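You operate a simulated robot arm through the tools that you are given. There is no shell and no other tool. Be economical: measure what you need, move in short steps, check, and stop when the job is done.

Carry out the task below with a simulated robot arm. There is one attempt and no reset: what you move stays moved.

JOB
Put the green card from the valve table top on the pipe table top. Take the green scrub pad and leave it on the lower shelf of the pipe table. Fetch the blue scrub pad and set it on the lower shelf of the pipe table. Turn the pump speed dial to 1. Close the side table drawer. Turn the left dose dial to 10. Open the films drawer, take the film frame on the front ledge of the filler base and put it away inside and shut the drawer again. Set the grey speed selector to 1. Fetch the blue pail from the sample table top and set it on the cracked clear pane. The order is free. The grey speed selector goes to its stop.

The check looks at the end state, three seconds after you hand in, the way a careful person would. Anything else that was tipped, shoved, dropped, spilled or broken makes it a failure.

ROBOT AND FRAMES
A 7-joint arm with a two-finger parallel gripper on a trunk, on a base that drives. Base frame: it is fixed to the floor where the robot stands at the start and does not move with it; the origin is under the middle of the robot, x ahead of it, y to its left, z up; the surface under the hand at the start is at about z = 86. Units: cm, rad, N and s.
With the tool pointing down near the work surface it reaches from about 36 to 74 cm from the robot's upright axis, wherever it stands. Its first joint turns from -2.496 to 2.496 rad. Places, roughly: blue pail [-450, 425, 100]; blue scrub pad (7x10x5 cm) [70, 280, 70]; cracked clear pane (26x22x1 cm) [-460, 390, 90]; film frame (10x8x4 cm) [-210, 330, 70]; films drawer [-420, 450, 80]; films drawer inside [-430, 450, 70]; green card [50, 0, 100]; green scrub pad (7x10x5 cm) [90, 270, 70]; grey speed selector [-200, 210, 60]; left dose dial [-220, 390, 60]; lower shelf of the pipe table [80, 190, 20]; pipe table top [80, 190, 70]; pump speed dial [20, 520, 140]; side table drawer [-90, 750, 70]. Payload 3 kg.
The TCP is the grasp point between the finger pads, 3 cm short of the fingertips. In the tool frame z runs along the fingers and y along their closing line. Largest opening 11 cm; finger width 2, thickness 1; the body of the gripper, 4.8 by 11.2 cm, starts 5.5 cm behind the TCP.
Orientation is that of the tool frame in the base frame, as a unit quaternion [x, y, z, w]. With the fingers straight down and closing along the base's y, the tool's x points along the base's -x, its y along +y and its z along -z.

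CONTROLS
- The arm moves only by the tool nudge_tool. Its argument "plan" is a list of rows, each a list of 6 numbers: the shift along the tool's x, y, z in cm, then the turn, a rotation vector about the tool's x, y, z in degrees. In form: [[x, y, z, wx, wy, wz], ...]. A call has 1 to 10 rows; each row shifts and turns the commanded pose from where the row before left it, along the tool's axes as they then stand. "hand" is the finger opening in cm, from 0 to 11, set as the call begins (left out, the last holds). Each row takes 0.2 s and may step no farther than 5 cm and 0.15 rad from the row before; otherwise, or with a gripper value out of range, the whole call is refused. A pose out of reach is approached as far as the arm can. The call stops where the force on the tool passes 40 N (or 10 N more than at its start, if that is more) or the arm is blocked; 0.2 s more then pass. Each finger travels about 10.8 cm/s and halts on what it meets, pressing with about 33 N; the grip force reading is that of the motor and also rises with nothing between the fingers. The clock runs only during rows and for 0.2 s after the last one: add rows that do not move to give the fingers time. The reply holds the time, the measured pose of the TCP, the force on the tool along the base axes, the opening and the grip force, in the units named above and with some noise, with the torque about the TCP (base axes, N m) and any sound that the robot's microphone picked up, and new pictures: "show" is both (left out), scene, wrist or none.
- Cameras (640 x 400 px; columns grow to the right, rows downward): "scene" is now at [15.77, -2.38, 168.29]; the picture's right is [-0.29, -0.96, -0.00], its down [-0.67, 0.20, -0.71] and it looks along [0.68, -0.20, -0.70] (base axes); focal length 290 px, centre (320, 200). "wrist" rides on the gripper at [7.2, 1.7, -10.3] in the tool frame; the picture's right is [-0.23, 0.97, 0.00], its down [-0.76, -0.18, -0.62] and it looks along [-0.61, -0.14, 0.78] (tool axes); focal length 222 px, centre (320, 200). There is no depth. A picture from a camera that has moved, and an enlarged one, comes with that camera's place and axes in the base frame and with its lens.
- move_column(by): slides the trunk up (or, below 0, down) by that many cm; the arm and the scene camera ride with it, the base frame stays. It gives what a move gives, with no picture.
- steer(legs): drives the robot by 1 to 6 legs, each [ahead, left, turn to the left] in cm, cm and rad, along the robot's own axes; the way and the turn of a leg run together, so that a leg with both is an arc; at most 150 cm and 3.142 rad a leg. The arm and the cameras ride along, it lands a little off, and it stops where it bumps. It gives what a move gives, and a new picture of the scene camera.
- turn_head(pan, tilt): turns the head with the scene camera to pan (to the left, within 1.501 rad either way) and tilt (down, from -0.506 to 1.204), counted from straight ahead of the robot. It gives what a move gives, and a new picture of the scene camera.
- zoom(camera, box): a new picture of the part [left, top, right, bottom] of that camera's present view, enlarged. It takes no simulated time.
- hand_in(): hands the job in; it is judged then, once.

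Work in short steps. Places have to be worked out from the pictures, the camera data and where the tool is seen: move nearer, look again, correct. Check each grasp and each placing, and mend what went wrong. You have 483 turns and 360 pictures in all, those below and enlarged ones among them. Open the gripper and draw the arm clear of the work before you hand the job in, unless the task says otherwise; then end with one line.

The tools are called after "Call:" as name(argument=value, ...) on one line, values as JSON. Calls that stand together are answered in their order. nudge_tool: Moves the arm, as the interface text tells. Its arguments: {"type":"object","properties":{"plan":{"type":"array","items":{"type":"array","items":{"type":"number"}}},"hand":{"type":"number"},"show":{"type":"string","enum":["both","scene","wrist","none"]}},"required":["plan"]} The other tools are called the same way: move_column (by) slides the trunk up or down; steer (legs) drives the base; turn_head (pan, tilt) turns the head that bears the scene camera; zoom (camera, box) takes an enlarged picture of a part of a camera's view; hand_in () hands the job in.

At the start:

```text
clock: 0.0
ee_pos: [70.95, -27.42, 119.23]
ee_rot: [-0.001, 1.0, 0.0, 0.0]
force: [-0.5, 0.4, -0.6]
torque: [0.01, -0.03, 0.01]
finger_gap: 11.03
finger_force: 0.0
trunk travel left (down, up): [-80.0, 9.0]
robot x, y, heading: [0.01, 0.29, -0.0]
head pan, tilt: [-0.291, 0.778]
```

scene: 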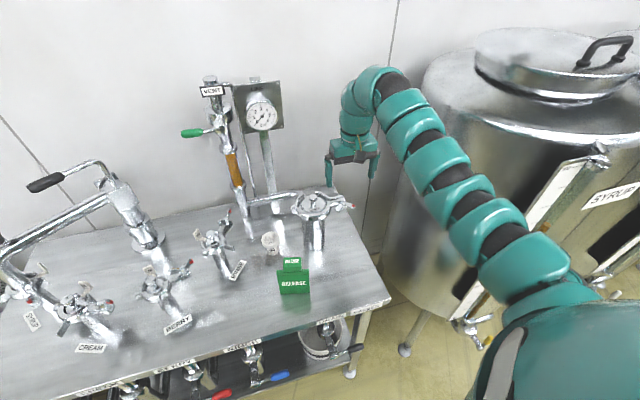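
wrist: 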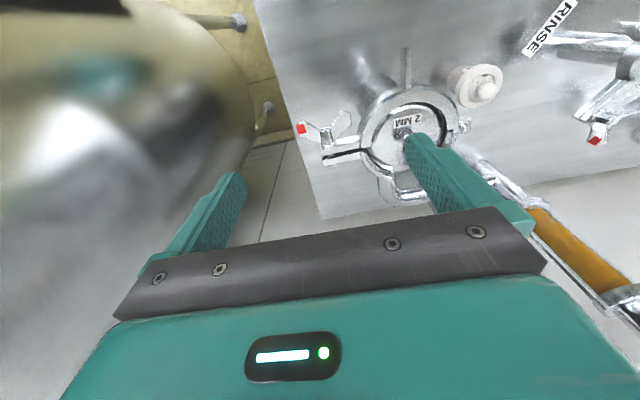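

The green card stands at about pixel (293,275) on the valve table. I'll zoom in to see its form.

Call:
zoom(camera="scene", box=[220, 220, 360, 320])

```text
4.00 times, centred on (290, 270) of scene
camera zoom: at [15.77, -2.38, 168.29], right [-0.29, -0.96, 0.0], down [-0.67, 0.2, -0.71], along [0.68, -0.2, -0.7], focal length 1162 px, centre (440, -80)
```

zoom: 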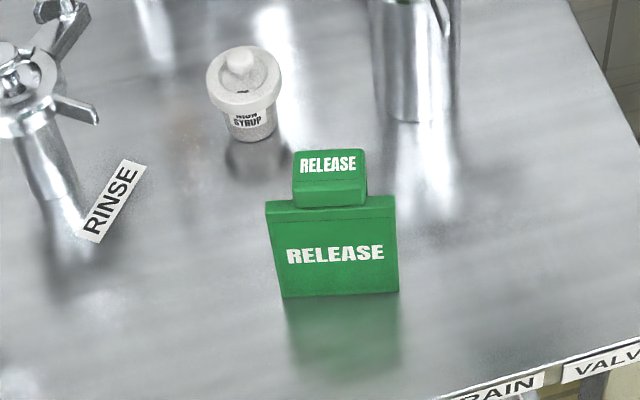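

The card stands upright, with its face bottom near [59,-7] and a 5 cm block on top reaching about z=102. I'll move above it and yaw about 14° for a look.

Call:
nudge_tool(plan=[[5, 0, 0, 0, 0, 0], [5, 1, 0, 0, 0, 0], [0, 5, 0, 0, 0, 0], [0, 5, 0, 0, 0, 0], [0, 5, 0, 0, 0, 0], [0, 4, 0, 0, 0, 0], [0, 0, 0, 0, 0, 7], [0, 0, 0, 0, 0, 7], [0, 0, 0, 0, 0, 0]], hand=11)

```text
refused: row 2 steps farther than a row can; nothing moved
```

One row slightly exceeded 5 cm, so I'll resend it within the limit.

Call:
nudge_tool(plan=[[5, 0, 0, 0, 0, 0], [4.8, 1, 0, 0, 0, 0], [0, 5, 0, 0, 0, 0], [0, 5, 0, 0, 0, 0], [0, 5, 0, 0, 0, 0], [0, 4, 0, 0, 0, 0], [0, 0, 0, 0, 0, 7], [0, 0, 0, 0, 0, 7], [0, 0, 0, 0, 0, 0]], hand=11)

```text
clock: 2.0
ee_pos: [70.61, -11.91, 119.2]
ee_rot: [0.124, 0.992, 0.0, -0.001]
force: [-0.2, 0.1, 0.0]
torque: [0.02, 0.0, -0.02]
finger_gap: 10.98
finger_force: 0.1
out of reach, approached as far as the arm can: row 1, 2, 3
trunk travel left (down, up): [-80.0, 9.0]
robot x, y, heading: [0.44, -0.1, 0.002]
head pan, tilt: [-0.291, 0.778]
camera scene: at [15.77, -2.42, 168.29], right [-0.29, -0.96, 0.0], down [-0.67, 0.2, -0.71], along [0.68, -0.2, -0.7], focal length 290 px, centre (320, 200)
camera wrist: at [64.03, -8.48, 129.51], right [0.46, 0.89, 0.0], down [0.7, -0.36, 0.62], along [0.55, -0.28, -0.78], focal length 222 px, centre (320, 200)
```

scene: 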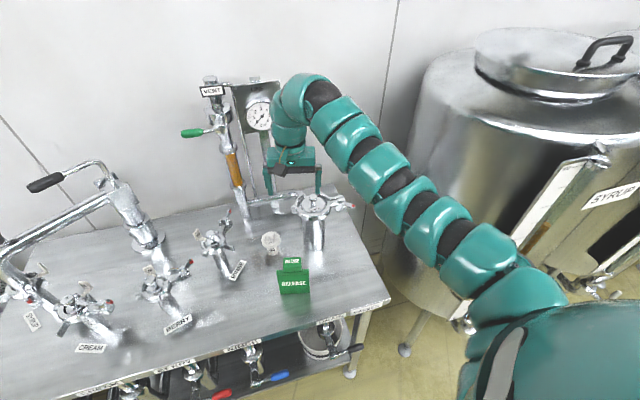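
wrist: 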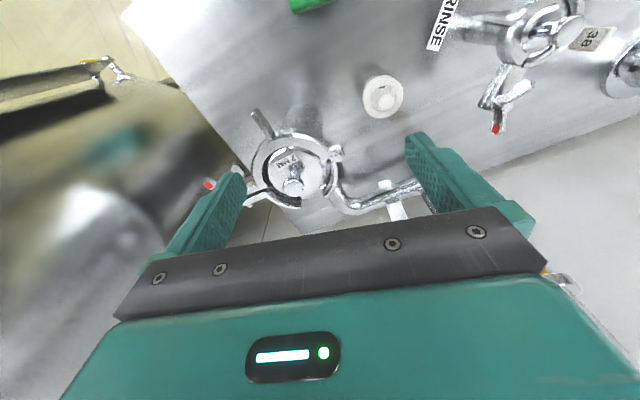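

The retreat rows were reported out of reach, so the tool is at [70.6,-11.9]. I'll retry pulling back in smaller steps from here.

Call:
nudge_tool(plan=[[2, 0, 0, 0, 0, 0], [2, 0, 0, 0, 0, 0], [2, 0, 0, 0, 0, 0], [2, 0, 0, 0, 0, 0], [2, 0, 0, 0, 0, 0], [0, 2, 0, 0, 0, 0], [0, 2, 0, 0, 0, 0], [0, 0, 0, 0, 0, 0]], show="wrist")

```text
clock: 3.8
ee_pos: [71.55, -7.93, 119.21]
ee_rot: [0.122, 0.993, 0.0, 0.001]
force: [0.7, -1.0, -0.4]
torque: [0.01, 0.0, -0.01]
finger_gap: 11.01
finger_force: 0.0
out of reach, approached as far as the arm can: row 1, 2, 3, 4, 5
trunk travel left (down, up): [-80.0, 9.0]
robot x, y, heading: [-0.29, -0.02, -0.004]
head pan, tilt: [-0.291, 0.778]
camera wrist: at [64.96, -4.63, 129.55], right [0.46, 0.89, 0.0], down [0.7, -0.36, 0.62], along [0.55, -0.28, -0.78], focal length 222 px, centre (320, 200)
```

wrist: 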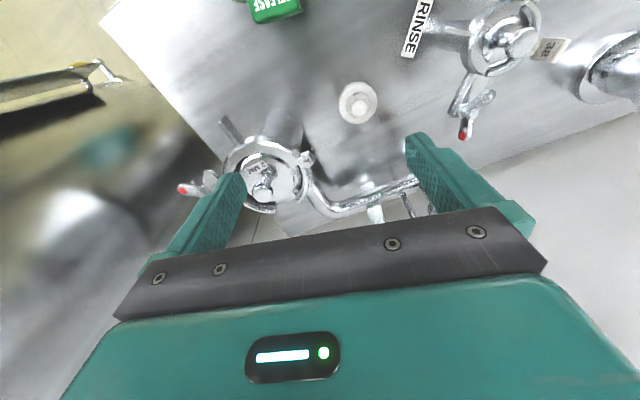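

The arm is too folded at this height. I'll raise the trunk so that the arm works lower relative to its shoulder.

Call:
move_column(by=9)

Call:
nudge_tool(plan=[[0, 0, 4, 0, 0, 0], [0, 0, 4, 0, 0, 0], [3, 0, 0, 0, 0, 0], [3, 0, 0, 0, 0, 0], [3, 0, 0, 0, 0, 0], [0, 0, 0, 0, 0, 0]])

```text
clock: 5.0
ee_pos: [71.61, -7.88, 128.19]
ee_rot: [0.122, 0.993, 0.001, 0.0]
force: [0.0, -0.7, -0.3]
torque: [-0.02, -0.01, 0.01]
finger_gap: 11.01
finger_force: 0.0
trunk travel left (down, up): [-89.0, 0.0]
robot x, y, heading: [-0.0, -0.01, 0.004]
head pan, tilt: [-0.291, 0.778]
```

```text
clock: 6.5
ee_pos: [70.68, -7.62, 120.12]
ee_rot: [0.122, 0.992, 0.001, 0.0]
force: [0.2, -0.2, 0.2]
torque: [-0.02, 0.0, 0.02]
finger_gap: 11.0
finger_force: 0.1
out of reach, approached as far as the arm can: row 3, 4, 5
trunk travel left (down, up): [-89.0, 0.0]
robot x, y, heading: [-0.23, -0.24, -0.002]
head pan, tilt: [-0.291, 0.778]
camera scene: at [15.81, -2.38, 177.28], right [-0.29, -0.96, 0.0], down [-0.67, 0.2, -0.71], along [0.68, -0.2, -0.7], focal length 290 px, centre (320, 200)
camera wrist: at [64.08, -4.26, 130.52], right [0.46, 0.89, 0.0], down [0.7, -0.36, 0.62], along [0.55, -0.28, -0.78], focal length 222 px, centre (320, 200)
```

scene: 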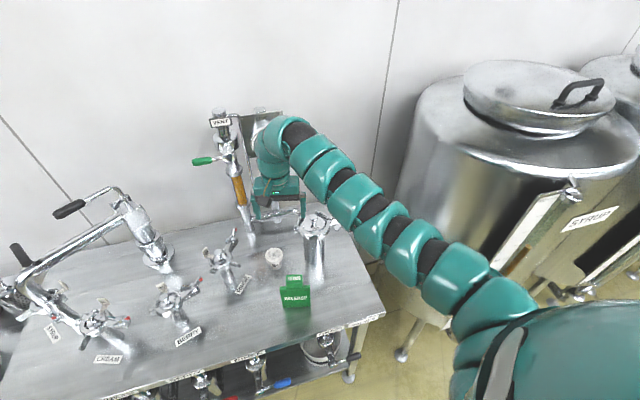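
wrist: 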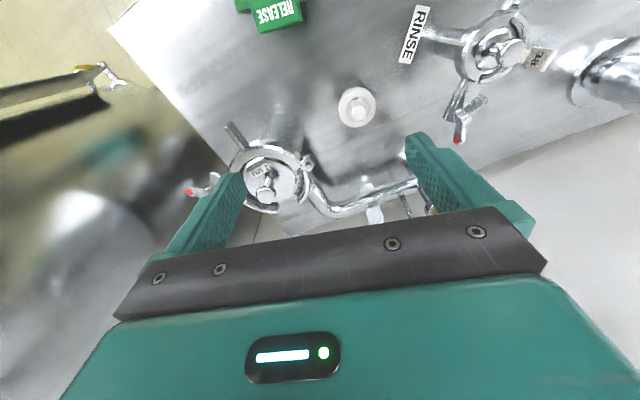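

Pulling back with the arm hardly works, so I'll drive the base back 10 cm instead.

Call:
steer(legs=[[-10, 0, 0]])

```text
clock: 7.6
ee_pos: [60.22, -7.34, 120.31]
ee_rot: [0.121, 0.993, 0.0, 0.0]
force: [-0.8, 0.7, -0.4]
torque: [0.02, -0.01, -0.01]
finger_gap: 10.98
finger_force: 0.0
trunk travel left (down, up): [-89.0, 0.0]
robot x, y, heading: [-10.53, -0.04, 0.003]
head pan, tilt: [-0.291, 0.778]
camera scene: at [5.36, -2.36, 177.3], right [-0.28, -0.96, 0.0], down [-0.67, 0.2, -0.71], along [0.68, -0.2, -0.7], focal length 290 px, centre (320, 200)
```

scene: 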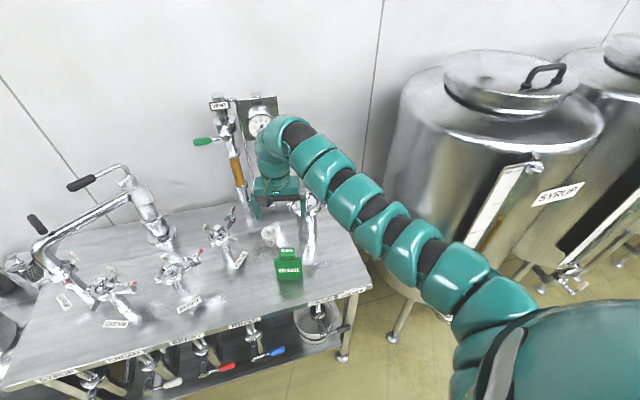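

Now roughly above the card. Descend some and look with the wrist camera.

Call:
nudge_tool(plan=[[0, 0, 4, 0, 0, 0], [0, 0, 4, 0, 0, 0], [0, 0, 0, 0, 0, 0]], show="both")

```text
clock: 8.4
ee_pos: [60.54, -7.38, 112.19]
ee_rot: [0.121, 0.993, -0.001, 0.0]
force: [0.2, -0.6, 0.0]
torque: [-0.04, 0.0, 0.0]
finger_gap: 10.99
finger_force: 0.0
trunk travel left (down, up): [-89.0, 0.0]
robot x, y, heading: [-10.42, 0.21, 0.001]
head pan, tilt: [-0.291, 0.778]
camera scene: at [5.48, -2.36, 177.29], right [-0.28, -0.96, 0.0], down [-0.67, 0.2, -0.71], along [0.68, -0.2, -0.7], focal length 290 px, centre (320, 200)
camera wrist: at [53.92, -4.09, 122.45], right [0.45, 0.89, 0.0], down [0.7, -0.36, 0.62], along [0.56, -0.28, -0.78], focal length 222 px, centre (320, 200)
```

scene: 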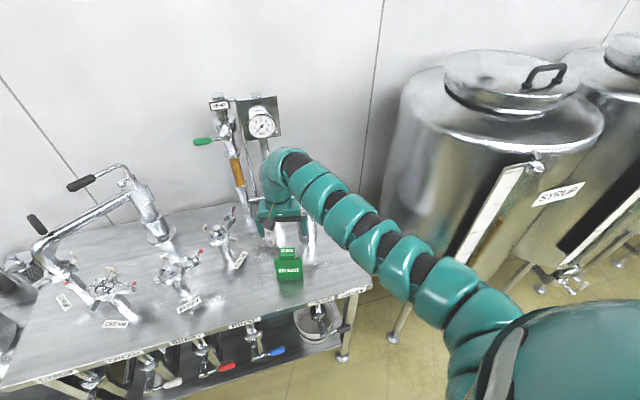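
wrist: 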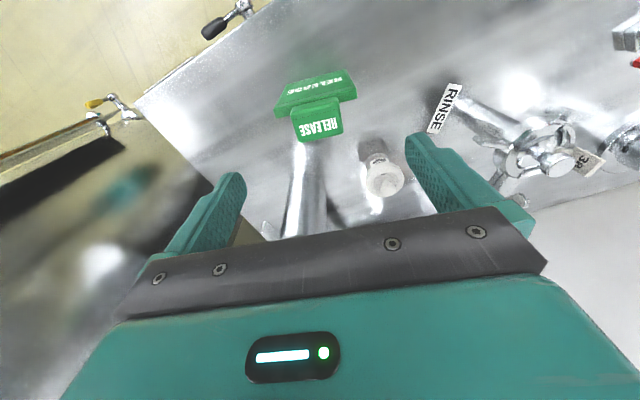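

The card is in the wrist view; I'll zoom in for its exact shape.

Call:
zoom(camera="wrist", box=[240, 50, 400, 150])

Call:
zoom(camera="scene", box=[240, 200, 340, 300])

```text
4.00 times, centred on (320, 100) of wrist
camera zoom: at [53.92, -4.09, 122.45], right [0.45, 0.89, 0.0], down [0.7, -0.36, 0.62], along [0.56, -0.28, -0.78], focal length 888 px, centre (320, 600)
```

zoom: 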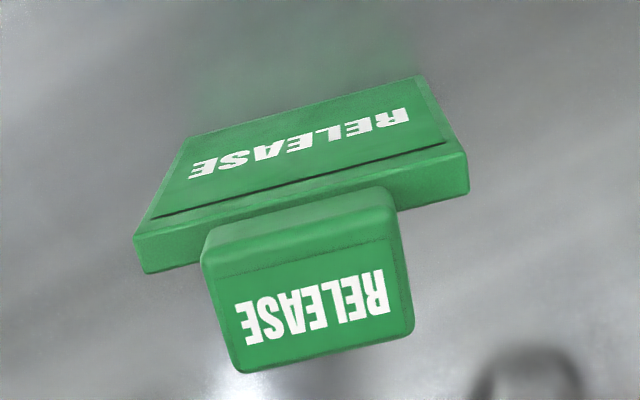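

```text
4.00 times, centred on (290, 250) of scene
camera zoom: at [5.48, -2.36, 177.29], right [-0.28, -0.96, 0.0], down [-0.67, 0.2, -0.71], along [0.68, -0.2, -0.7], focal length 1162 px, centre (440, 0)
```

zoom: 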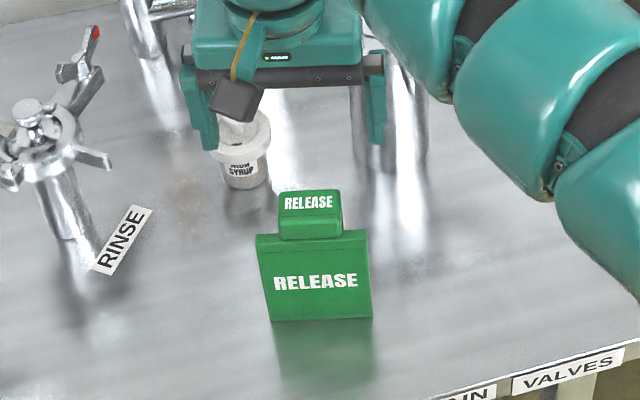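

Block top center is near [61,-7.8,100.5], its shoulder near z=97.5. I'll descend with fingertips staying just above the shoulder and look.

Call:
nudge_tool(plan=[[-0.4, -0.3, 3, 0, 0, 0], [0, 0, 3, 0, 0, 0], [0, 0, 3, 0, 0, 0], [0, 0, 0, 0, 0, 0]], show="both")

```text
clock: 9.4
ee_pos: [60.59, -8.01, 103.17]
ee_rot: [0.121, 0.993, 0.0, 0.001]
force: [0.1, -0.2, -0.3]
torque: [-0.02, 0.0, -0.02]
finger_gap: 11.0
finger_force: 0.0
trunk travel left (down, up): [-89.0, 0.0]
robot x, y, heading: [-10.2, -0.1, -0.005]
head pan, tilt: [-0.291, 0.778]
camera scene: at [5.42, -2.35, 177.29], right [-0.29, -0.96, 0.0], down [-0.67, 0.2, -0.71], along [0.68, -0.2, -0.7], focal length 290 px, centre (320, 200)
camera wrist: at [54.07, -4.65, 113.46], right [0.45, 0.89, 0.0], down [0.7, -0.36, 0.62], along [0.56, -0.28, -0.78], focal length 222 px, centre (320, 200)
```

scene: 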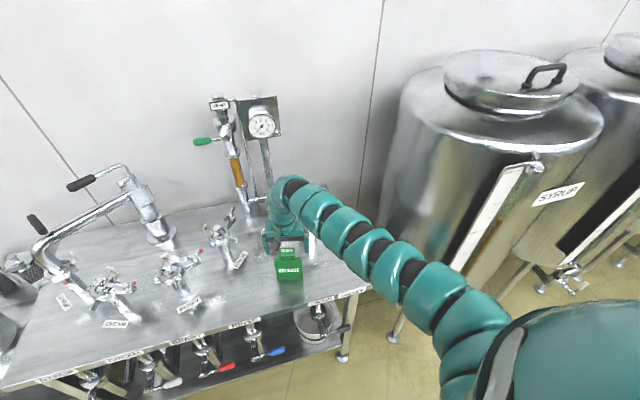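
wrist: 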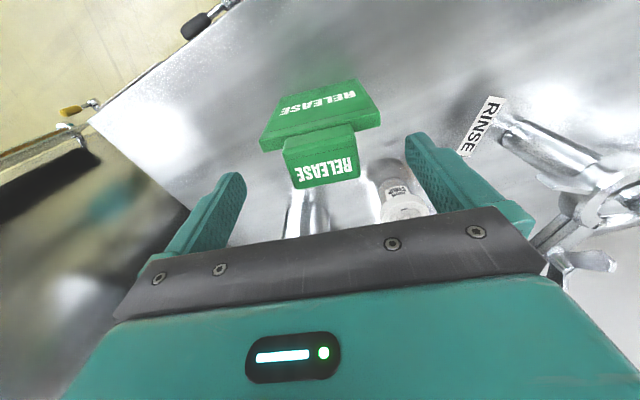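

The block lies between the fingers, about 0.4 cm further out. I'll go down 1.5 cm more while watching force.

Call:
nudge_tool(plan=[[-0.4, 0, 0.8, 0, 0, 0], [0, 0, 0.7, 0, 0, 0], [0, 0, 0, 0, 0, 0]], show="wrist")

Call:
zoom(camera="scene", box=[230, 200, 350, 300])

```text
clock: 10.2
ee_pos: [61.12, -7.94, 101.56]
ee_rot: [0.121, 0.993, 0.0, 0.0]
force: [1.0, 0.6, -0.3]
torque: [0.01, -0.02, -0.02]
finger_gap: 11.02
finger_force: 0.0
trunk travel left (down, up): [-89.0, 0.0]
robot x, y, heading: [-10.5, -0.18, 0.003]
head pan, tilt: [-0.291, 0.778]
camera wrist: at [54.47, -4.68, 111.92], right [0.45, 0.89, 0.0], down [0.7, -0.36, 0.62], along [0.56, -0.28, -0.78], focal length 222 px, centre (320, 200)
```

wrist: 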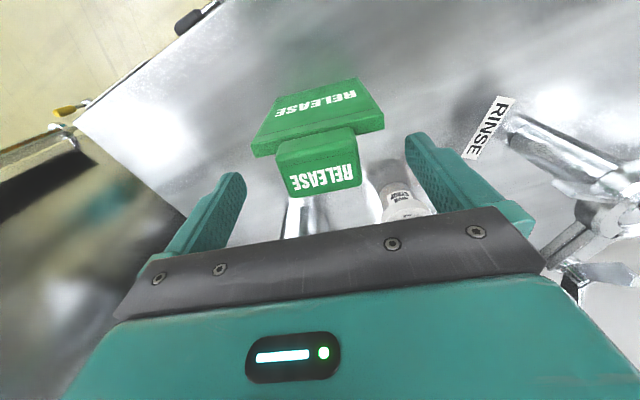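

```text
4.00 times, centred on (290, 250) of scene
camera zoom: at [5.47, -2.36, 177.29], right [-0.29, -0.96, 0.0], down [-0.67, 0.2, -0.71], along [0.68, -0.2, -0.7], focal length 1162 px, centre (440, 0)
```

zoom: 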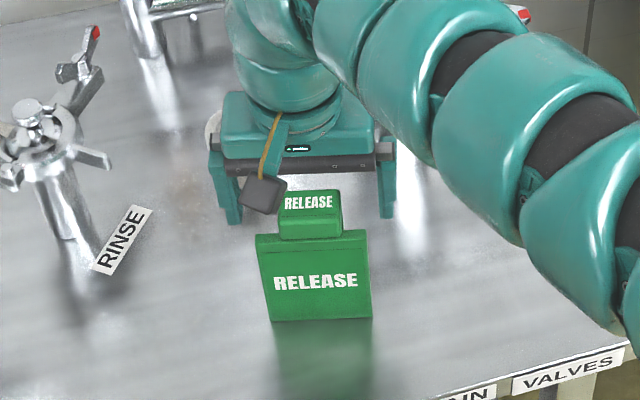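

Tips are alongside the block, about 0.7 cm above the shoulder. Lower 0.3 cm and close.

Call:
nudge_tool(plan=[[0, 0, 0.3, 0, 0, 0]], show="none")

Call:
nudge_tool(plan=[[0, 0, 0, 0, 0, 0], [0, 0, 0, 0, 0, 0], [0, 0, 0, 0, 0, 0], [0, 0, 0, 0, 0, 0]], hand=3, show="wrist")

```text
clock: 10.6
ee_pos: [61.13, -8.08, 101.35]
ee_rot: [0.121, 0.993, 0.0, 0.0]
force: [-0.3, 0.3, 0.0]
torque: [0.0, 0.0, 0.0]
finger_gap: 10.99
finger_force: 0.0
trunk travel left (down, up): [-89.0, 0.0]
robot x, y, heading: [-9.96, -0.08, 0.006]
head pan, tilt: [-0.291, 0.778]
```

```text
clock: 11.6
ee_pos: [61.02, -7.98, 101.39]
ee_rot: [0.121, 0.993, 0.0, 0.0]
force: [-0.6, -0.2, 0.5]
torque: [0.0, -0.05, 0.01]
finger_gap: 4.89
finger_force: 33.2
trunk travel left (down, up): [-89.0, 0.0]
robot x, y, heading: [-10.02, -0.14, 0.002]
head pan, tilt: [-0.291, 0.778]
camera wrist: at [54.48, -4.68, 111.66], right [0.45, 0.89, 0.0], down [0.7, -0.36, 0.62], along [0.56, -0.28, -0.78], focal length 222 px, centre (320, 200)
```

wrist: 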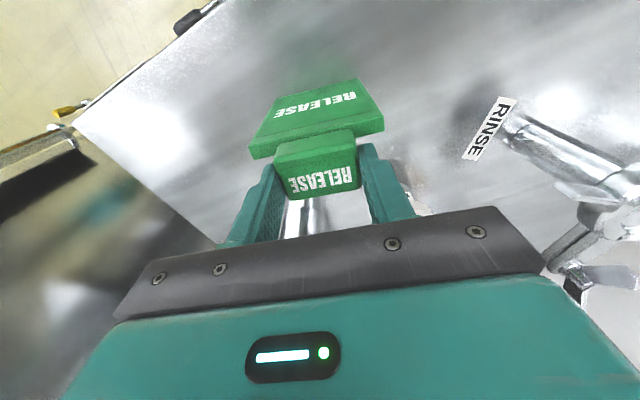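

Gripped at 4.89 cm with good centring. Lift 12 cm.

Call:
nudge_tool(plan=[[0, 0, -3, 0, 0, 0], [0, 0, -3, 0, 0, 0], [0, 0, -3, 0, 0, 0], [0, 0, -3, 0, 0, 0], [0, 0, 0, 0, 0, 0]], show="both")

```text
clock: 12.8
ee_pos: [61.25, -8.1, 113.3]
ee_rot: [0.122, 0.993, -0.001, 0.0]
force: [0.2, -0.5, -1.3]
torque: [0.03, 0.05, 0.02]
finger_gap: 4.92
finger_force: 33.3
trunk travel left (down, up): [-89.0, 0.0]
robot x, y, heading: [-10.05, -0.06, 0.002]
head pan, tilt: [-0.291, 0.778]
camera scene: at [5.5, -2.37, 177.28], right [-0.29, -0.96, 0.0], down [-0.67, 0.2, -0.71], along [0.68, -0.2, -0.7], focal length 290 px, centre (320, 200)
camera wrist: at [54.63, -4.78, 123.63], right [0.45, 0.89, 0.0], down [0.7, -0.36, 0.62], along [0.55, -0.28, -0.78], focal length 222 px, centre (320, 200)
```

scene: 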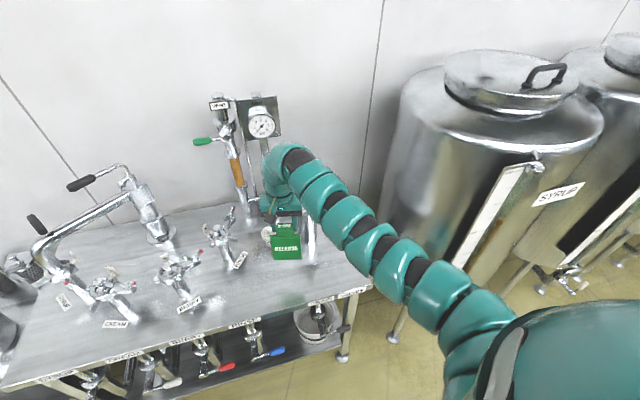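
wrist: 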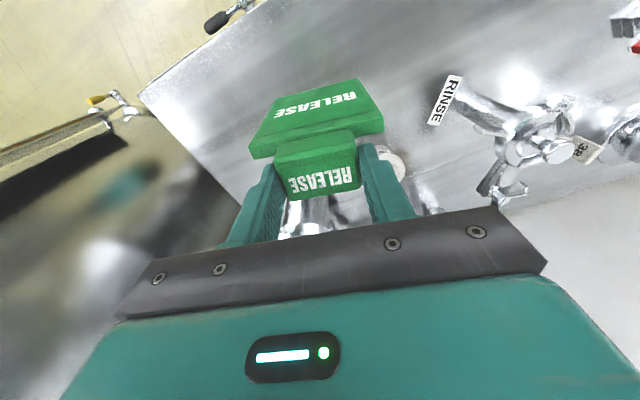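

Card is held. I'll look left to see the route and the pipe table before driving.

Call:
turn_head(pan=1.2, tilt=0.4)

Call:
turn_head(pan=0.3, tilt=0.5)

```text
clock: 14.4
ee_pos: [61.24, -8.05, 113.27]
ee_rot: [0.121, 0.993, 0.0, 0.0]
force: [0.3, -0.1, -0.7]
torque: [-0.03, -0.01, 0.03]
finger_gap: 4.89
finger_force: 32.9
trunk travel left (down, up): [-89.0, 0.0]
robot x, y, heading: [-10.45, 0.11, 0.003]
head pan, tilt: [1.201, 0.4]
camera scene: at [0.98, 8.61, 180.63], right [0.93, -0.36, 0.0], down [-0.14, -0.36, -0.92], along [0.33, 0.86, -0.39], focal length 290 px, centre (320, 200)
```

scene: 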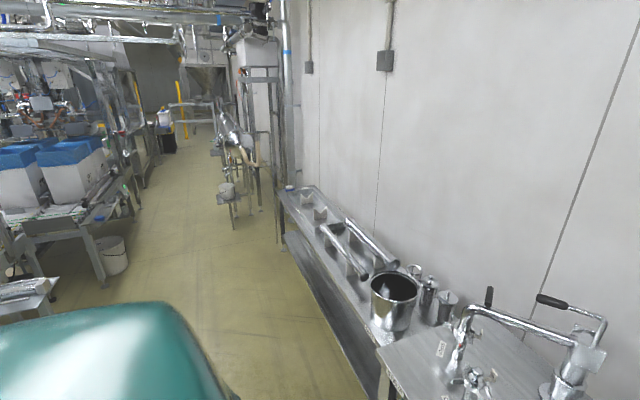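

```text
clock: 15.6
ee_pos: [61.16, -8.06, 113.29]
ee_rot: [0.121, 0.993, 0.0, 0.0]
force: [-0.3, -0.2, -1.3]
torque: [-0.01, -0.03, 0.0]
finger_gap: 4.88
finger_force: 33.2
trunk travel left (down, up): [-89.0, 0.0]
robot x, y, heading: [-10.33, -0.03, 0.002]
head pan, tilt: [0.3, 0.499]
camera scene: at [6.33, 2.69, 179.71], right [0.3, -0.95, 0.0], down [-0.46, -0.14, -0.88], along [0.84, 0.26, -0.48], focal length 290 px, centre (320, 200)
```

scene: 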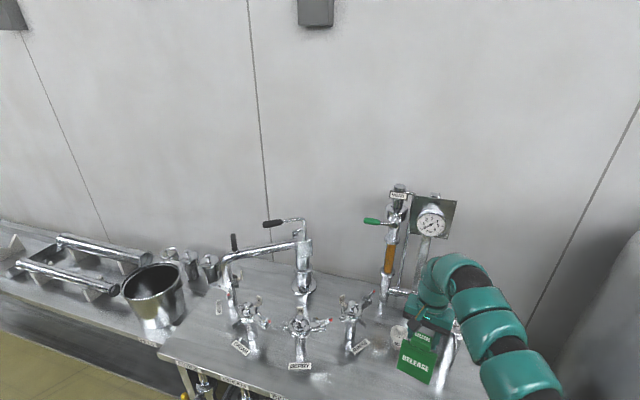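

The lane along +y is clear near x=-40, and the pipe table lies along the wall. I'll back off 30 cm and drive left in two legs.

Call:
steer(legs=[[-30, 0, 0], [0, 100, 0]])

```text
clock: 22.4
ee_pos: [31.59, 90.98, 113.27]
ee_rot: [0.128, 0.992, 0.0, 0.0]
force: [0.6, 0.7, -0.1]
torque: [-0.02, -0.02, -0.01]
finger_gap: 4.89
finger_force: 33.1
trunk travel left (down, up): [-89.0, 0.0]
robot x, y, heading: [-39.89, 99.77, -0.011]
head pan, tilt: [0.3, 0.499]
camera scene: at [-23.28, 102.31, 179.71], right [0.29, -0.96, 0.0], down [-0.46, -0.14, -0.88], along [0.84, 0.25, -0.48], focal length 290 px, centre (320, 200)
```

scene: 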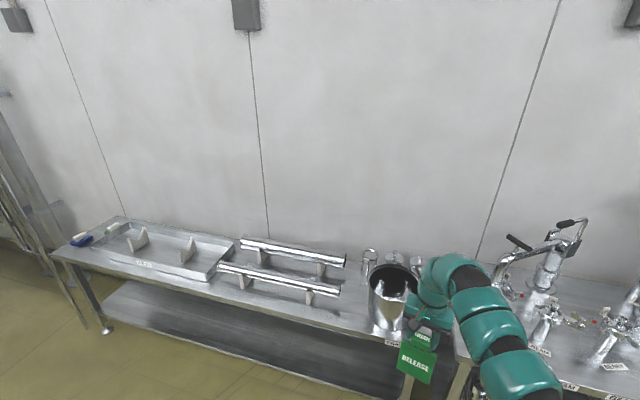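

One long table holds a pot, pipes, a tray and the pads. I'll drive 70 cm more left and look down at it.

Call:
steer(legs=[[0, 80, 0]])

Call:
turn_head(pan=0.15, tilt=0.75)

```text
clock: 26.7
ee_pos: [31.97, 171.35, 113.35]
ee_rot: [0.124, 0.992, -0.001, 0.0]
force: [-0.4, -0.7, -0.2]
torque: [-0.05, 0.0, 0.03]
finger_gap: 4.9
finger_force: 33.0
trunk travel left (down, up): [-89.0, 0.0]
robot x, y, heading: [-39.13, 179.55, -0.003]
head pan, tilt: [0.3, 0.499]
camera scene: at [-22.78, 182.38, 179.71], right [0.29, -0.96, 0.0], down [-0.46, -0.14, -0.88], along [0.84, 0.26, -0.48], focal length 290 px, centre (320, 200)
```

scene: 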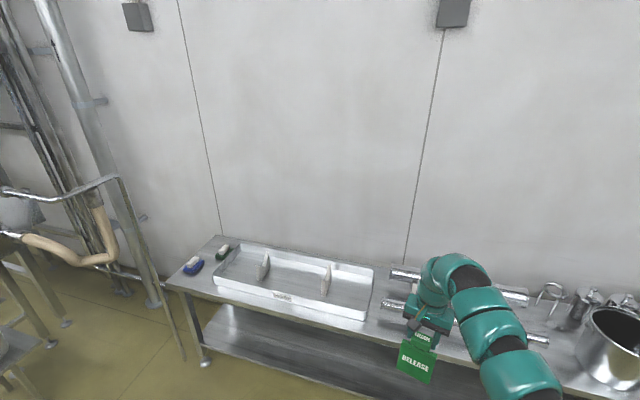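

```text
clock: 27.5
ee_pos: [31.99, 171.3, 113.34]
ee_rot: [0.123, 0.992, 0.0, 0.0]
force: [-0.9, -0.5, -0.2]
torque: [-0.01, -0.06, 0.02]
finger_gap: 4.88
finger_force: 32.8
trunk travel left (down, up): [-89.0, 0.0]
robot x, y, heading: [-39.18, 179.28, -0.002]
head pan, tilt: [0.15, 0.75]
camera scene: at [-23.29, 180.87, 177.52], right [0.15, -0.99, 0.0], down [-0.67, -0.1, -0.73], along [0.72, 0.11, -0.68], focal length 290 px, centre (320, 200)
```

scene: 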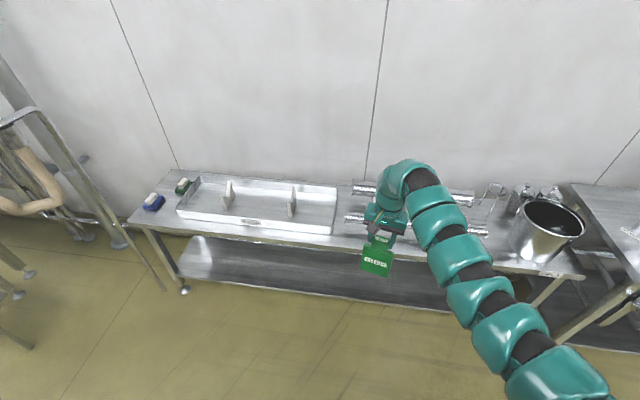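

I'll zoom into the table for free spots for the card.

Call:
zoom(camera="scene", box=[120, 160, 360, 310])

Call:
zoom(camera="scene", box=[320, 160, 600, 310])

```text
2.67 times, centred on (240, 235) of scene
camera zoom: at [-23.29, 180.87, 177.52], right [0.15, -0.99, 0.0], down [-0.67, -0.1, -0.73], along [0.72, 0.11, -0.68], focal length 774 px, centre (533, 107)
```

zoom: 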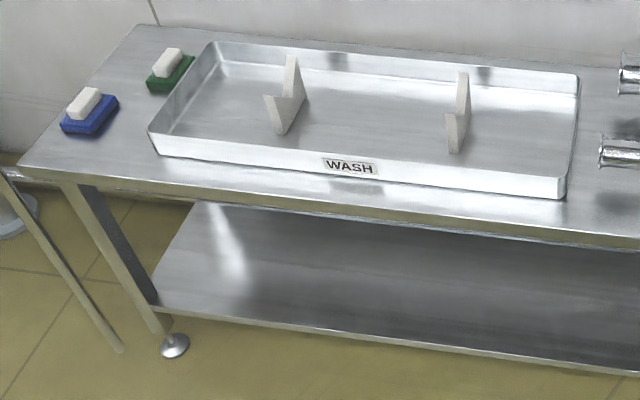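

```text
2.29 times, centred on (460, 235) of scene
camera zoom: at [-23.29, 180.87, 177.52], right [0.15, -0.99, 0.0], down [-0.67, -0.1, -0.73], along [0.72, 0.11, -0.68], focal length 664 px, centre (0, 120)
```

zoom: 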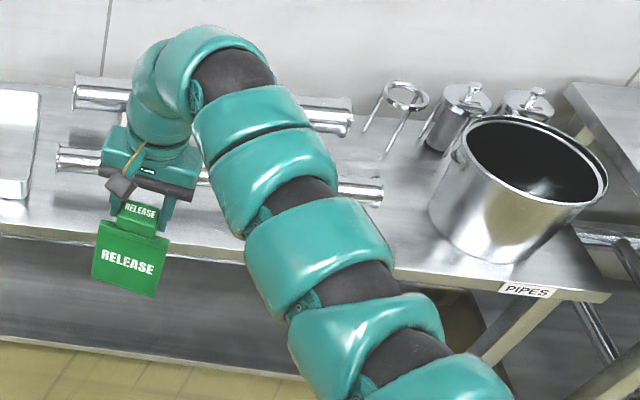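

I'll set the card on the clear strip in front of the pipes, near [63,178]. First I straighten the yaw, then drive forward 31 and left 6 with the card high.

Call:
nudge_tool(plan=[[0, 0, 0, 0, 0, -7], [0, 0, 0, 0, 0, -7]], show="none")

Call:
steer(legs=[[0, 7, 0], [31, 0, 0]])

Call:
move_column(by=-18)

Call:
turn_head(pan=-0.1, tilt=0.85)

```text
clock: 28.1
ee_pos: [32.06, 171.27, 113.32]
ee_rot: [0.001, 1.0, 0.0, 0.001]
force: [-1.0, -0.3, -0.9]
torque: [-0.01, 0.0, 0.01]
finger_gap: 4.88
finger_force: 33.0
trunk travel left (down, up): [-89.0, 0.0]
robot x, y, heading: [-39.82, 179.71, -0.006]
head pan, tilt: [0.15, 0.75]
```

```text
clock: 30.8
ee_pos: [63.01, 178.21, 113.27]
ee_rot: [0.001, 1.0, 0.0, 0.001]
force: [0.3, 0.5, -0.4]
torque: [-0.03, 0.0, 0.05]
finger_gap: 4.88
finger_force: 32.7
trunk travel left (down, up): [-89.0, 0.0]
robot x, y, heading: [-8.41, 186.44, -0.007]
head pan, tilt: [0.15, 0.75]
camera scene: at [7.66, 187.72, 177.51], right [0.15, -0.99, 0.0], down [-0.68, -0.1, -0.73], along [0.72, 0.11, -0.68], focal length 290 px, centre (320, 200)
```

scene: 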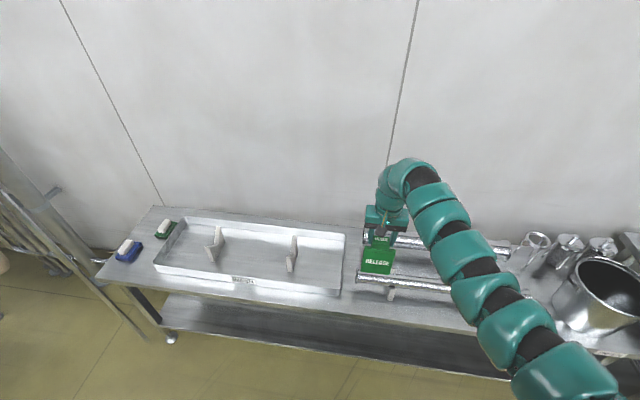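

```text
clock: 32.8
ee_pos: [62.98, 178.21, 95.39]
ee_rot: [0.001, 1.0, 0.001, 0.0]
force: [0.2, -0.1, 0.0]
torque: [0.03, 0.02, -0.01]
finger_gap: 4.9
finger_force: 33.1
trunk travel left (down, up): [-71.0, 18.0]
robot x, y, heading: [-8.68, 186.53, -0.004]
head pan, tilt: [0.15, 0.75]
```

```text
clock: 33.5
ee_pos: [62.89, 178.21, 95.32]
ee_rot: [0.001, 1.0, 0.001, 0.001]
force: [0.4, 0.2, 0.1]
torque: [0.03, 0.01, 0.01]
finger_gap: 4.89
finger_force: 32.6
trunk travel left (down, up): [-71.0, 18.0]
robot x, y, heading: [-8.7, 186.24, -0.002]
head pan, tilt: [-0.099, 0.85]
camera scene: at [7.14, 185.72, 158.72], right [-0.1, -0.99, 0.0], down [-0.75, 0.08, -0.66], along [0.66, -0.07, -0.75], focal length 290 px, centre (320, 200)
```

scene: 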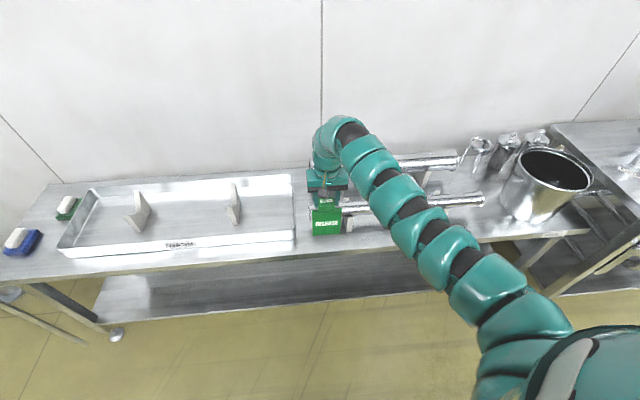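

Call:
zoom(camera="scene", box=[260, 160, 420, 260])

```text
4.00 times, centred on (340, 210) of scene
camera zoom: at [7.14, 185.72, 158.72], right [-0.1, -0.99, 0.0], down [-0.75, 0.08, -0.66], along [0.66, -0.07, -0.75], focal length 1162 px, centre (240, 160)
```

zoom: 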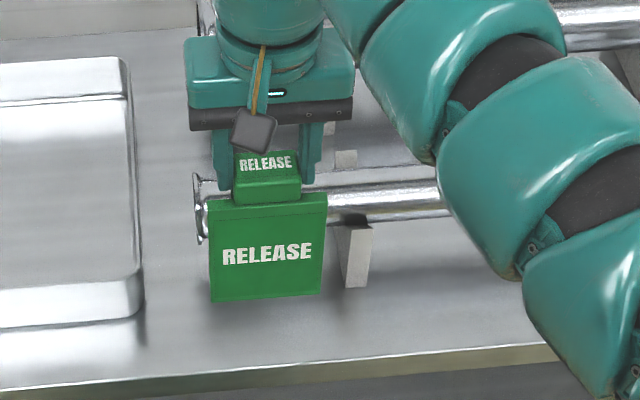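

The table edge is near x≈59-60 and the pipe front near x≈70, so the card should go about 3 cm further in. I'll drive forward 3 cm.

Call:
steer(legs=[[3.2, 0, 0]])

Call:
nudge_tool(plan=[[0, 0, 3, 0, 0, 0], [0, 0, 3, 0, 0, 0], [0, 0, 0, 0, 0, 0]], show="wrist")

Call:
zoom(camera="scene", box=[260, 160, 420, 260])

```text
clock: 34.4
ee_pos: [66.23, 178.17, 95.02]
ee_rot: [0.001, 1.0, -0.001, -0.001]
force: [1.2, 0.3, -1.2]
torque: [-0.02, 0.04, -0.01]
finger_gap: 4.89
finger_force: 33.1
trunk travel left (down, up): [-71.0, 18.0]
robot x, y, heading: [-5.42, 186.43, -0.004]
head pan, tilt: [-0.099, 0.85]
camera scene: at [10.62, 185.7, 158.68], right [-0.1, -0.99, 0.0], down [-0.75, 0.08, -0.66], along [0.66, -0.07, -0.75], focal length 290 px, centre (320, 200)
```

scene: 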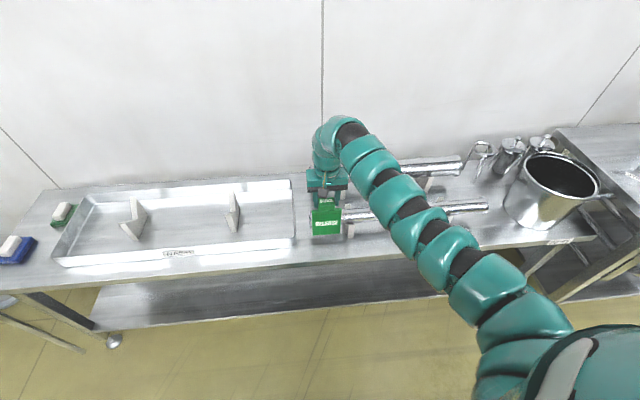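

```text
clock: 35.2
ee_pos: [66.08, 177.96, 89.28]
ee_rot: [0.001, 1.0, -0.001, -0.001]
force: [-0.4, 0.4, -0.6]
torque: [0.0, -0.04, -0.03]
finger_gap: 4.91
finger_force: 33.3
trunk travel left (down, up): [-71.0, 18.0]
robot x, y, heading: [-5.23, 186.55, -0.005]
head pan, tilt: [-0.099, 0.85]
camera wrist: at [58.88, 179.65, 99.68], right [0.23, 0.97, 0.0], down [0.76, -0.18, 0.62], along [0.61, -0.14, -0.78], focal length 222 px, centre (320, 200)
```

wrist: 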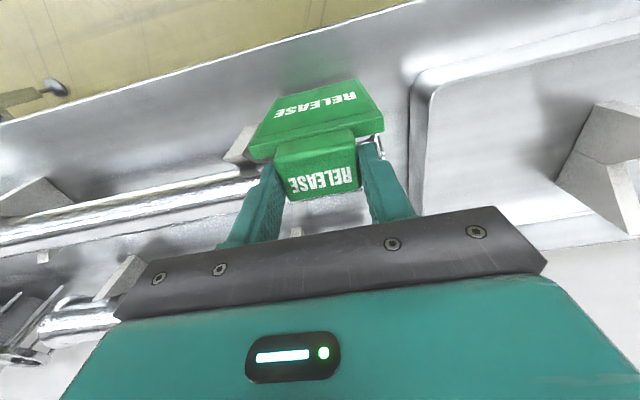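

```text
4.00 times, centred on (340, 210) of scene
camera zoom: at [10.36, 185.7, 158.71], right [-0.1, -0.99, 0.0], down [-0.75, 0.08, -0.66], along [0.66, -0.07, -0.75], focal length 1162 px, centre (240, 160)
```

zoom: 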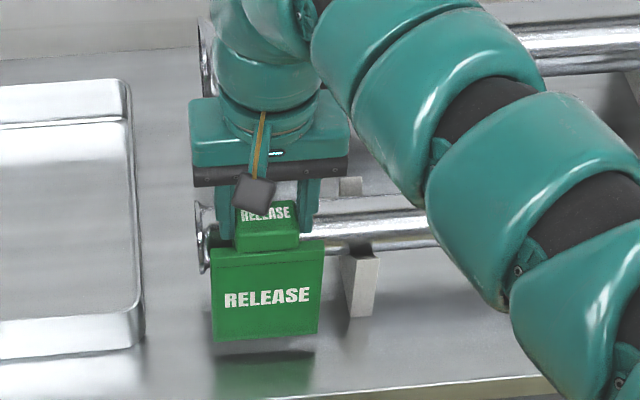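

The reflection shows the card about 1-1.5 cm above the table, front face well inside the edge. Descend gently until contact.

Call:
nudge_tool(plan=[[0, 0, 0.5, 0, 0, 0], [0, 0, 0.3, 0, 0, 0], [0, 0, 0, 0, 0, 0]], show="none")

Call:
zoom(camera="scene", box=[260, 180, 420, 280])

```text
clock: 36.0
ee_pos: [66.07, 178.25, 88.59]
ee_rot: [0.001, 1.0, -0.001, 0.0]
force: [0.7, -0.3, -1.3]
torque: [0.03, 0.02, 0.0]
finger_gap: 4.89
finger_force: 33.0
trunk travel left (down, up): [-71.0, 18.0]
robot x, y, heading: [-5.45, 185.95, 0.001]
head pan, tilt: [-0.099, 0.85]
```

```text
4.00 times, centred on (340, 230) of scene
camera zoom: at [10.35, 185.7, 158.71], right [-0.1, -0.99, 0.0], down [-0.75, 0.08, -0.66], along [0.66, -0.07, -0.75], focal length 1162 px, centre (240, 80)
```

zoom: 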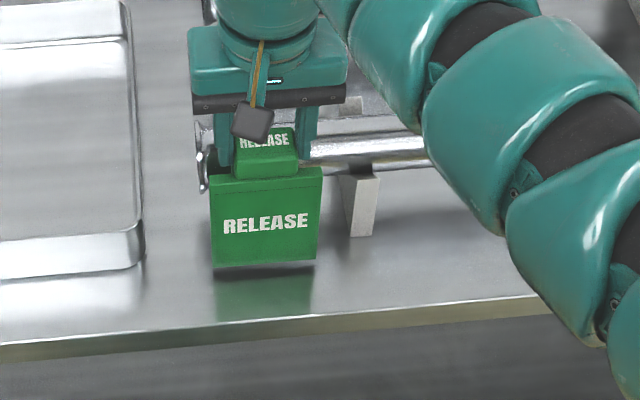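

Still a small gap; continue down in tiny steps.

Call:
nudge_tool(plan=[[0, 0, 0.3, 0, 0, 0], [0, 0, 0.2, 0, 0, 0], [0, 0, 0, 0, 0, 0]], show="none")

Call:
nudge_tool(plan=[[0, 0, 0.2, 0, 0, 0], [0, 0, 0, 0, 0, 0]], show="none")

Call:
zoom(camera="scene", box=[260, 180, 420, 280])

```text
clock: 36.8
ee_pos: [66.02, 178.26, 87.95]
ee_rot: [0.0, 1.0, -0.001, 0.0]
force: [1.0, -0.2, 0.1]
torque: [0.0, -0.01, -0.02]
finger_gap: 4.89
finger_force: 32.5
trunk travel left (down, up): [-71.0, 18.0]
robot x, y, heading: [-5.23, 186.45, -0.001]
head pan, tilt: [-0.099, 0.85]
```

```text
clock: 37.4
ee_pos: [66.05, 178.3, 87.76]
ee_rot: [0.0, 1.0, 0.0, -0.001]
force: [-0.2, 0.0, 0.2]
torque: [-0.05, -0.01, -0.03]
finger_gap: 4.9
finger_force: 33.1
trunk travel left (down, up): [-71.0, 18.0]
robot x, y, heading: [-5.02, 186.72, -0.0]
head pan, tilt: [-0.099, 0.85]
```

```text
4.00 times, centred on (340, 230) of scene
camera zoom: at [10.35, 185.7, 158.71], right [-0.1, -0.99, 0.0], down [-0.75, 0.08, -0.66], along [0.66, -0.07, -0.75], focal length 1162 px, centre (240, 80)
```

zoom: 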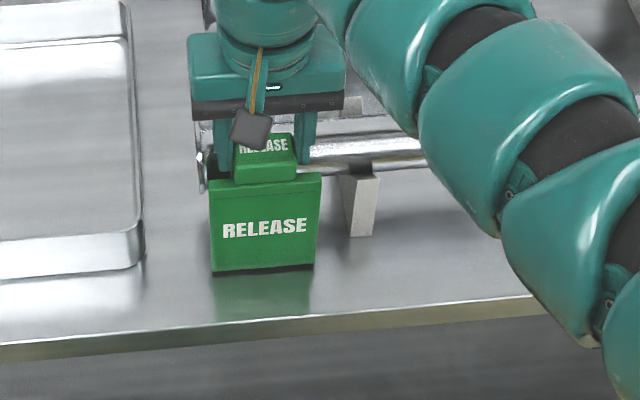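

Nearly touching (about 0.2 cm). Two more tiny steps.

Call:
nudge_tool(plan=[[0, 0, 0.15, 0, 0, 0], [0, 0, 0, 0, 0, 0]], show="none")

Call:
nudge_tool(plan=[[0, 0, 0.15, 0, 0, 0], [0, 0, 0, 0, 0, 0]], show="none")

Call:
nudge_tool(plan=[[0, 0, 0.15, 0, 0, 0], [0, 0, 0, 0, 0, 0]], show="none")

```text
clock: 38.0
ee_pos: [66.03, 178.01, 87.66]
ee_rot: [0.002, 1.0, 0.0, 0.0]
force: [-0.5, -0.9, -0.4]
torque: [-0.01, -0.03, 0.0]
finger_gap: 4.85
finger_force: 33.1
trunk travel left (down, up): [-71.0, 18.0]
robot x, y, heading: [-5.23, 186.5, -0.002]
head pan, tilt: [-0.099, 0.85]
```

```text
clock: 38.6
ee_pos: [66.24, 178.15, 87.48]
ee_rot: [0.001, 1.0, 0.0, -0.001]
force: [0.9, 0.7, -0.1]
torque: [-0.03, -0.02, 0.01]
finger_gap: 4.9
finger_force: 32.9
trunk travel left (down, up): [-71.0, 18.0]
robot x, y, heading: [-5.17, 186.6, -0.002]
head pan, tilt: [-0.099, 0.85]
```

```text
clock: 39.2
ee_pos: [66.21, 178.18, 87.41]
ee_rot: [0.001, 1.0, 0.0, -0.001]
force: [0.2, -0.2, -0.1]
torque: [-0.01, -0.01, 0.0]
finger_gap: 4.89
finger_force: 33.0
trunk travel left (down, up): [-71.0, 18.0]
robot x, y, heading: [-4.9, 186.91, -0.002]
head pan, tilt: [-0.099, 0.85]
```

Call:
nudge_tool(plan=[[0, 0, 0.15, 0, 0, 0], [0, 0, 0, 0, 0, 0]], show="none")

Call:
nudge_tool(plan=[[0, 0, 0.15, 0, 0, 0], [0, 0, 0, 0, 0, 0]], show="none")

Call:
zoom(camera="scene", box=[300, 220, 350, 270])

```text
clock: 39.8
ee_pos: [65.95, 178.15, 87.36]
ee_rot: [0.0, 1.0, 0.0, 0.001]
force: [0.7, 0.1, 12.9]
torque: [0.0, -0.04, 0.03]
finger_gap: 4.9
finger_force: 32.8
trunk travel left (down, up): [-71.0, 18.0]
robot x, y, heading: [-5.25, 187.02, -0.002]
head pan, tilt: [-0.099, 0.85]
```

```text
clock: 40.4
ee_pos: [66.07, 178.23, 87.26]
ee_rot: [0.002, 1.0, 0.0, 0.003]
force: [5.1, -0.3, 29.0]
torque: [0.03, -0.33, 0.04]
finger_gap: 4.87
finger_force: 33.3
trunk travel left (down, up): [-71.0, 18.0]
robot x, y, heading: [-5.39, 187.07, 0.003]
head pan, tilt: [-0.099, 0.85]
```

```text
8.00 times, centred on (325, 245) of scene
camera zoom: at [10.05, 185.74, 158.78], right [-0.1, -0.99, 0.0], down [-0.75, 0.08, -0.66], along [0.66, -0.07, -0.75], focal length 2323 px, centre (280, -160)
```

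zoom: 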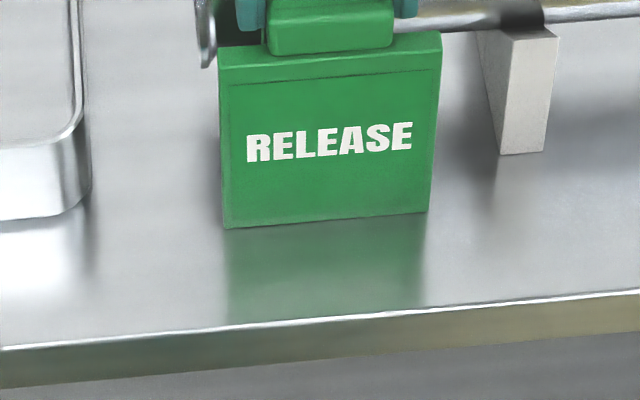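

Contact made (table top z≈72). Relieve slightly, open, and rise.

Call:
nudge_tool(plan=[[0, 0, -0.15, 0, 0, 0], [0, 0, 0, 0, 0, 0]], show="none")

Call:
nudge_tool(plan=[[0, 0, 0, 0, 0, 0], [0, 0, 0, 0, 0, 0], [0, 0, 0, 0, 0, 0], [0, 0, -3, 0, 0, 0], [0, 0, -4, 0, 0, 0], [0, 0, -4, 0, 0, 0], [0, 0, -4, 0, 0, 0]], hand=9, show="scene")

```text
clock: 41.0
ee_pos: [66.03, 178.28, 87.34]
ee_rot: [0.002, 1.0, 0.0, 0.001]
force: [6.9, -2.7, 25.5]
torque: [-0.06, -0.74, -0.01]
finger_gap: 4.91
finger_force: 32.9
trunk travel left (down, up): [-71.0, 18.0]
robot x, y, heading: [-5.72, 186.9, -0.004]
head pan, tilt: [-0.099, 0.85]
```

```text
clock: 42.6
ee_pos: [65.99, 178.12, 102.36]
ee_rot: [0.0, 1.0, 0.0, 0.0]
force: [-0.3, 0.5, -0.2]
torque: [0.01, -0.01, -0.01]
finger_gap: 9.0
finger_force: 0.1
trunk travel left (down, up): [-71.0, 18.0]
robot x, y, heading: [-5.64, 186.78, -0.002]
head pan, tilt: [-0.099, 0.85]
camera scene: at [10.3, 185.72, 158.72], right [-0.1, -0.99, 0.0], down [-0.75, 0.08, -0.66], along [0.66, -0.07, -0.75], focal length 290 px, centre (320, 200)
```

scene: 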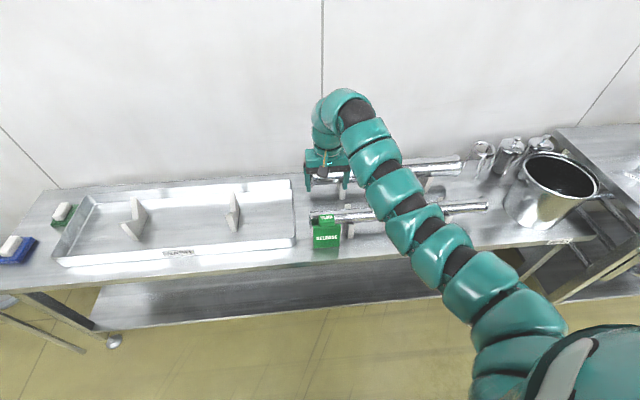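

The card stands well. Next the pads: blue near [74,282], green near [88,274]. Drive left 70 cm and look.

Call:
steer(legs=[[0, 70, 0]])

Call:
turn_head(pan=0.2, tilt=1.15)

```text
clock: 46.4
ee_pos: [66.21, 247.68, 102.22]
ee_rot: [0.002, 1.0, 0.0, -0.001]
force: [0.3, 0.5, 0.2]
torque: [-0.01, -0.02, 0.0]
finger_gap: 9.02
finger_force: 0.0
trunk travel left (down, up): [-71.0, 18.0]
robot x, y, heading: [-5.12, 255.93, -0.007]
head pan, tilt: [-0.099, 0.85]
camera scene: at [10.58, 255.28, 158.71], right [-0.1, -0.99, 0.0], down [-0.75, 0.08, -0.66], along [0.66, -0.07, -0.75], focal length 290 px, centre (320, 200)
```

scene: 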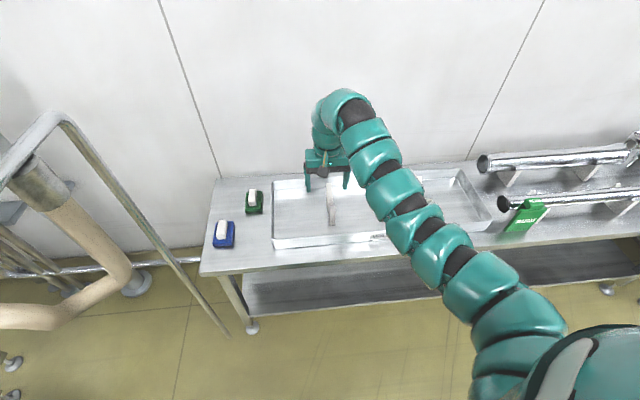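

```text
clock: 47.2
ee_pos: [66.29, 247.56, 102.17]
ee_rot: [0.003, 1.0, 0.0, 0.001]
force: [0.4, 0.4, -0.3]
torque: [-0.01, 0.04, -0.02]
finger_gap: 8.99
finger_force: 0.1
trunk travel left (down, up): [-71.0, 18.0]
robot x, y, heading: [-5.23, 256.03, -0.008]
head pan, tilt: [0.201, 1.15]
camera scene: at [8.66, 257.19, 156.64], right [0.19, -0.98, 0.0], down [-0.9, -0.18, -0.41], along [0.4, 0.08, -0.91], focal length 290 px, centre (320, 200)
```

scene: 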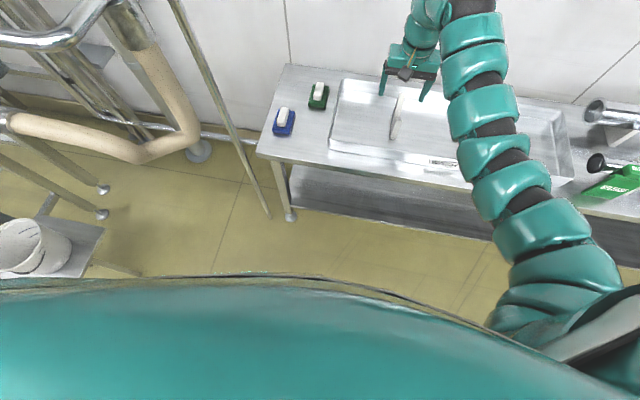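

Pads look to be at about blue [72,282] and green [86,272.5]. Zoom in on their shape.

Call:
zoom(camera="scene", box=[240, 50, 400, 150])

```text
4.00 times, centred on (320, 100) of scene
camera zoom: at [8.66, 257.19, 156.64], right [0.19, -0.98, 0.0], down [-0.9, -0.18, -0.41], along [0.4, 0.08, -0.91], focal length 1162 px, centre (320, 600)
```

zoom: 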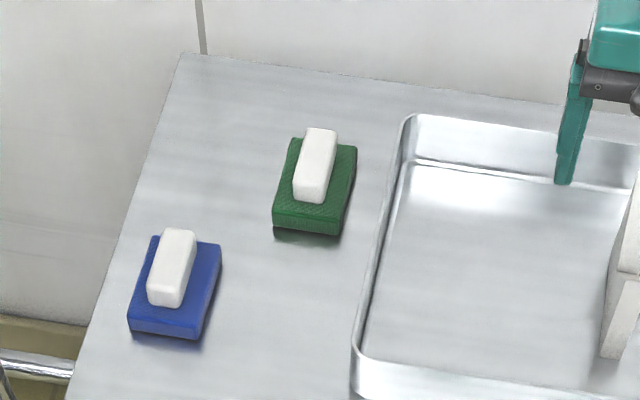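

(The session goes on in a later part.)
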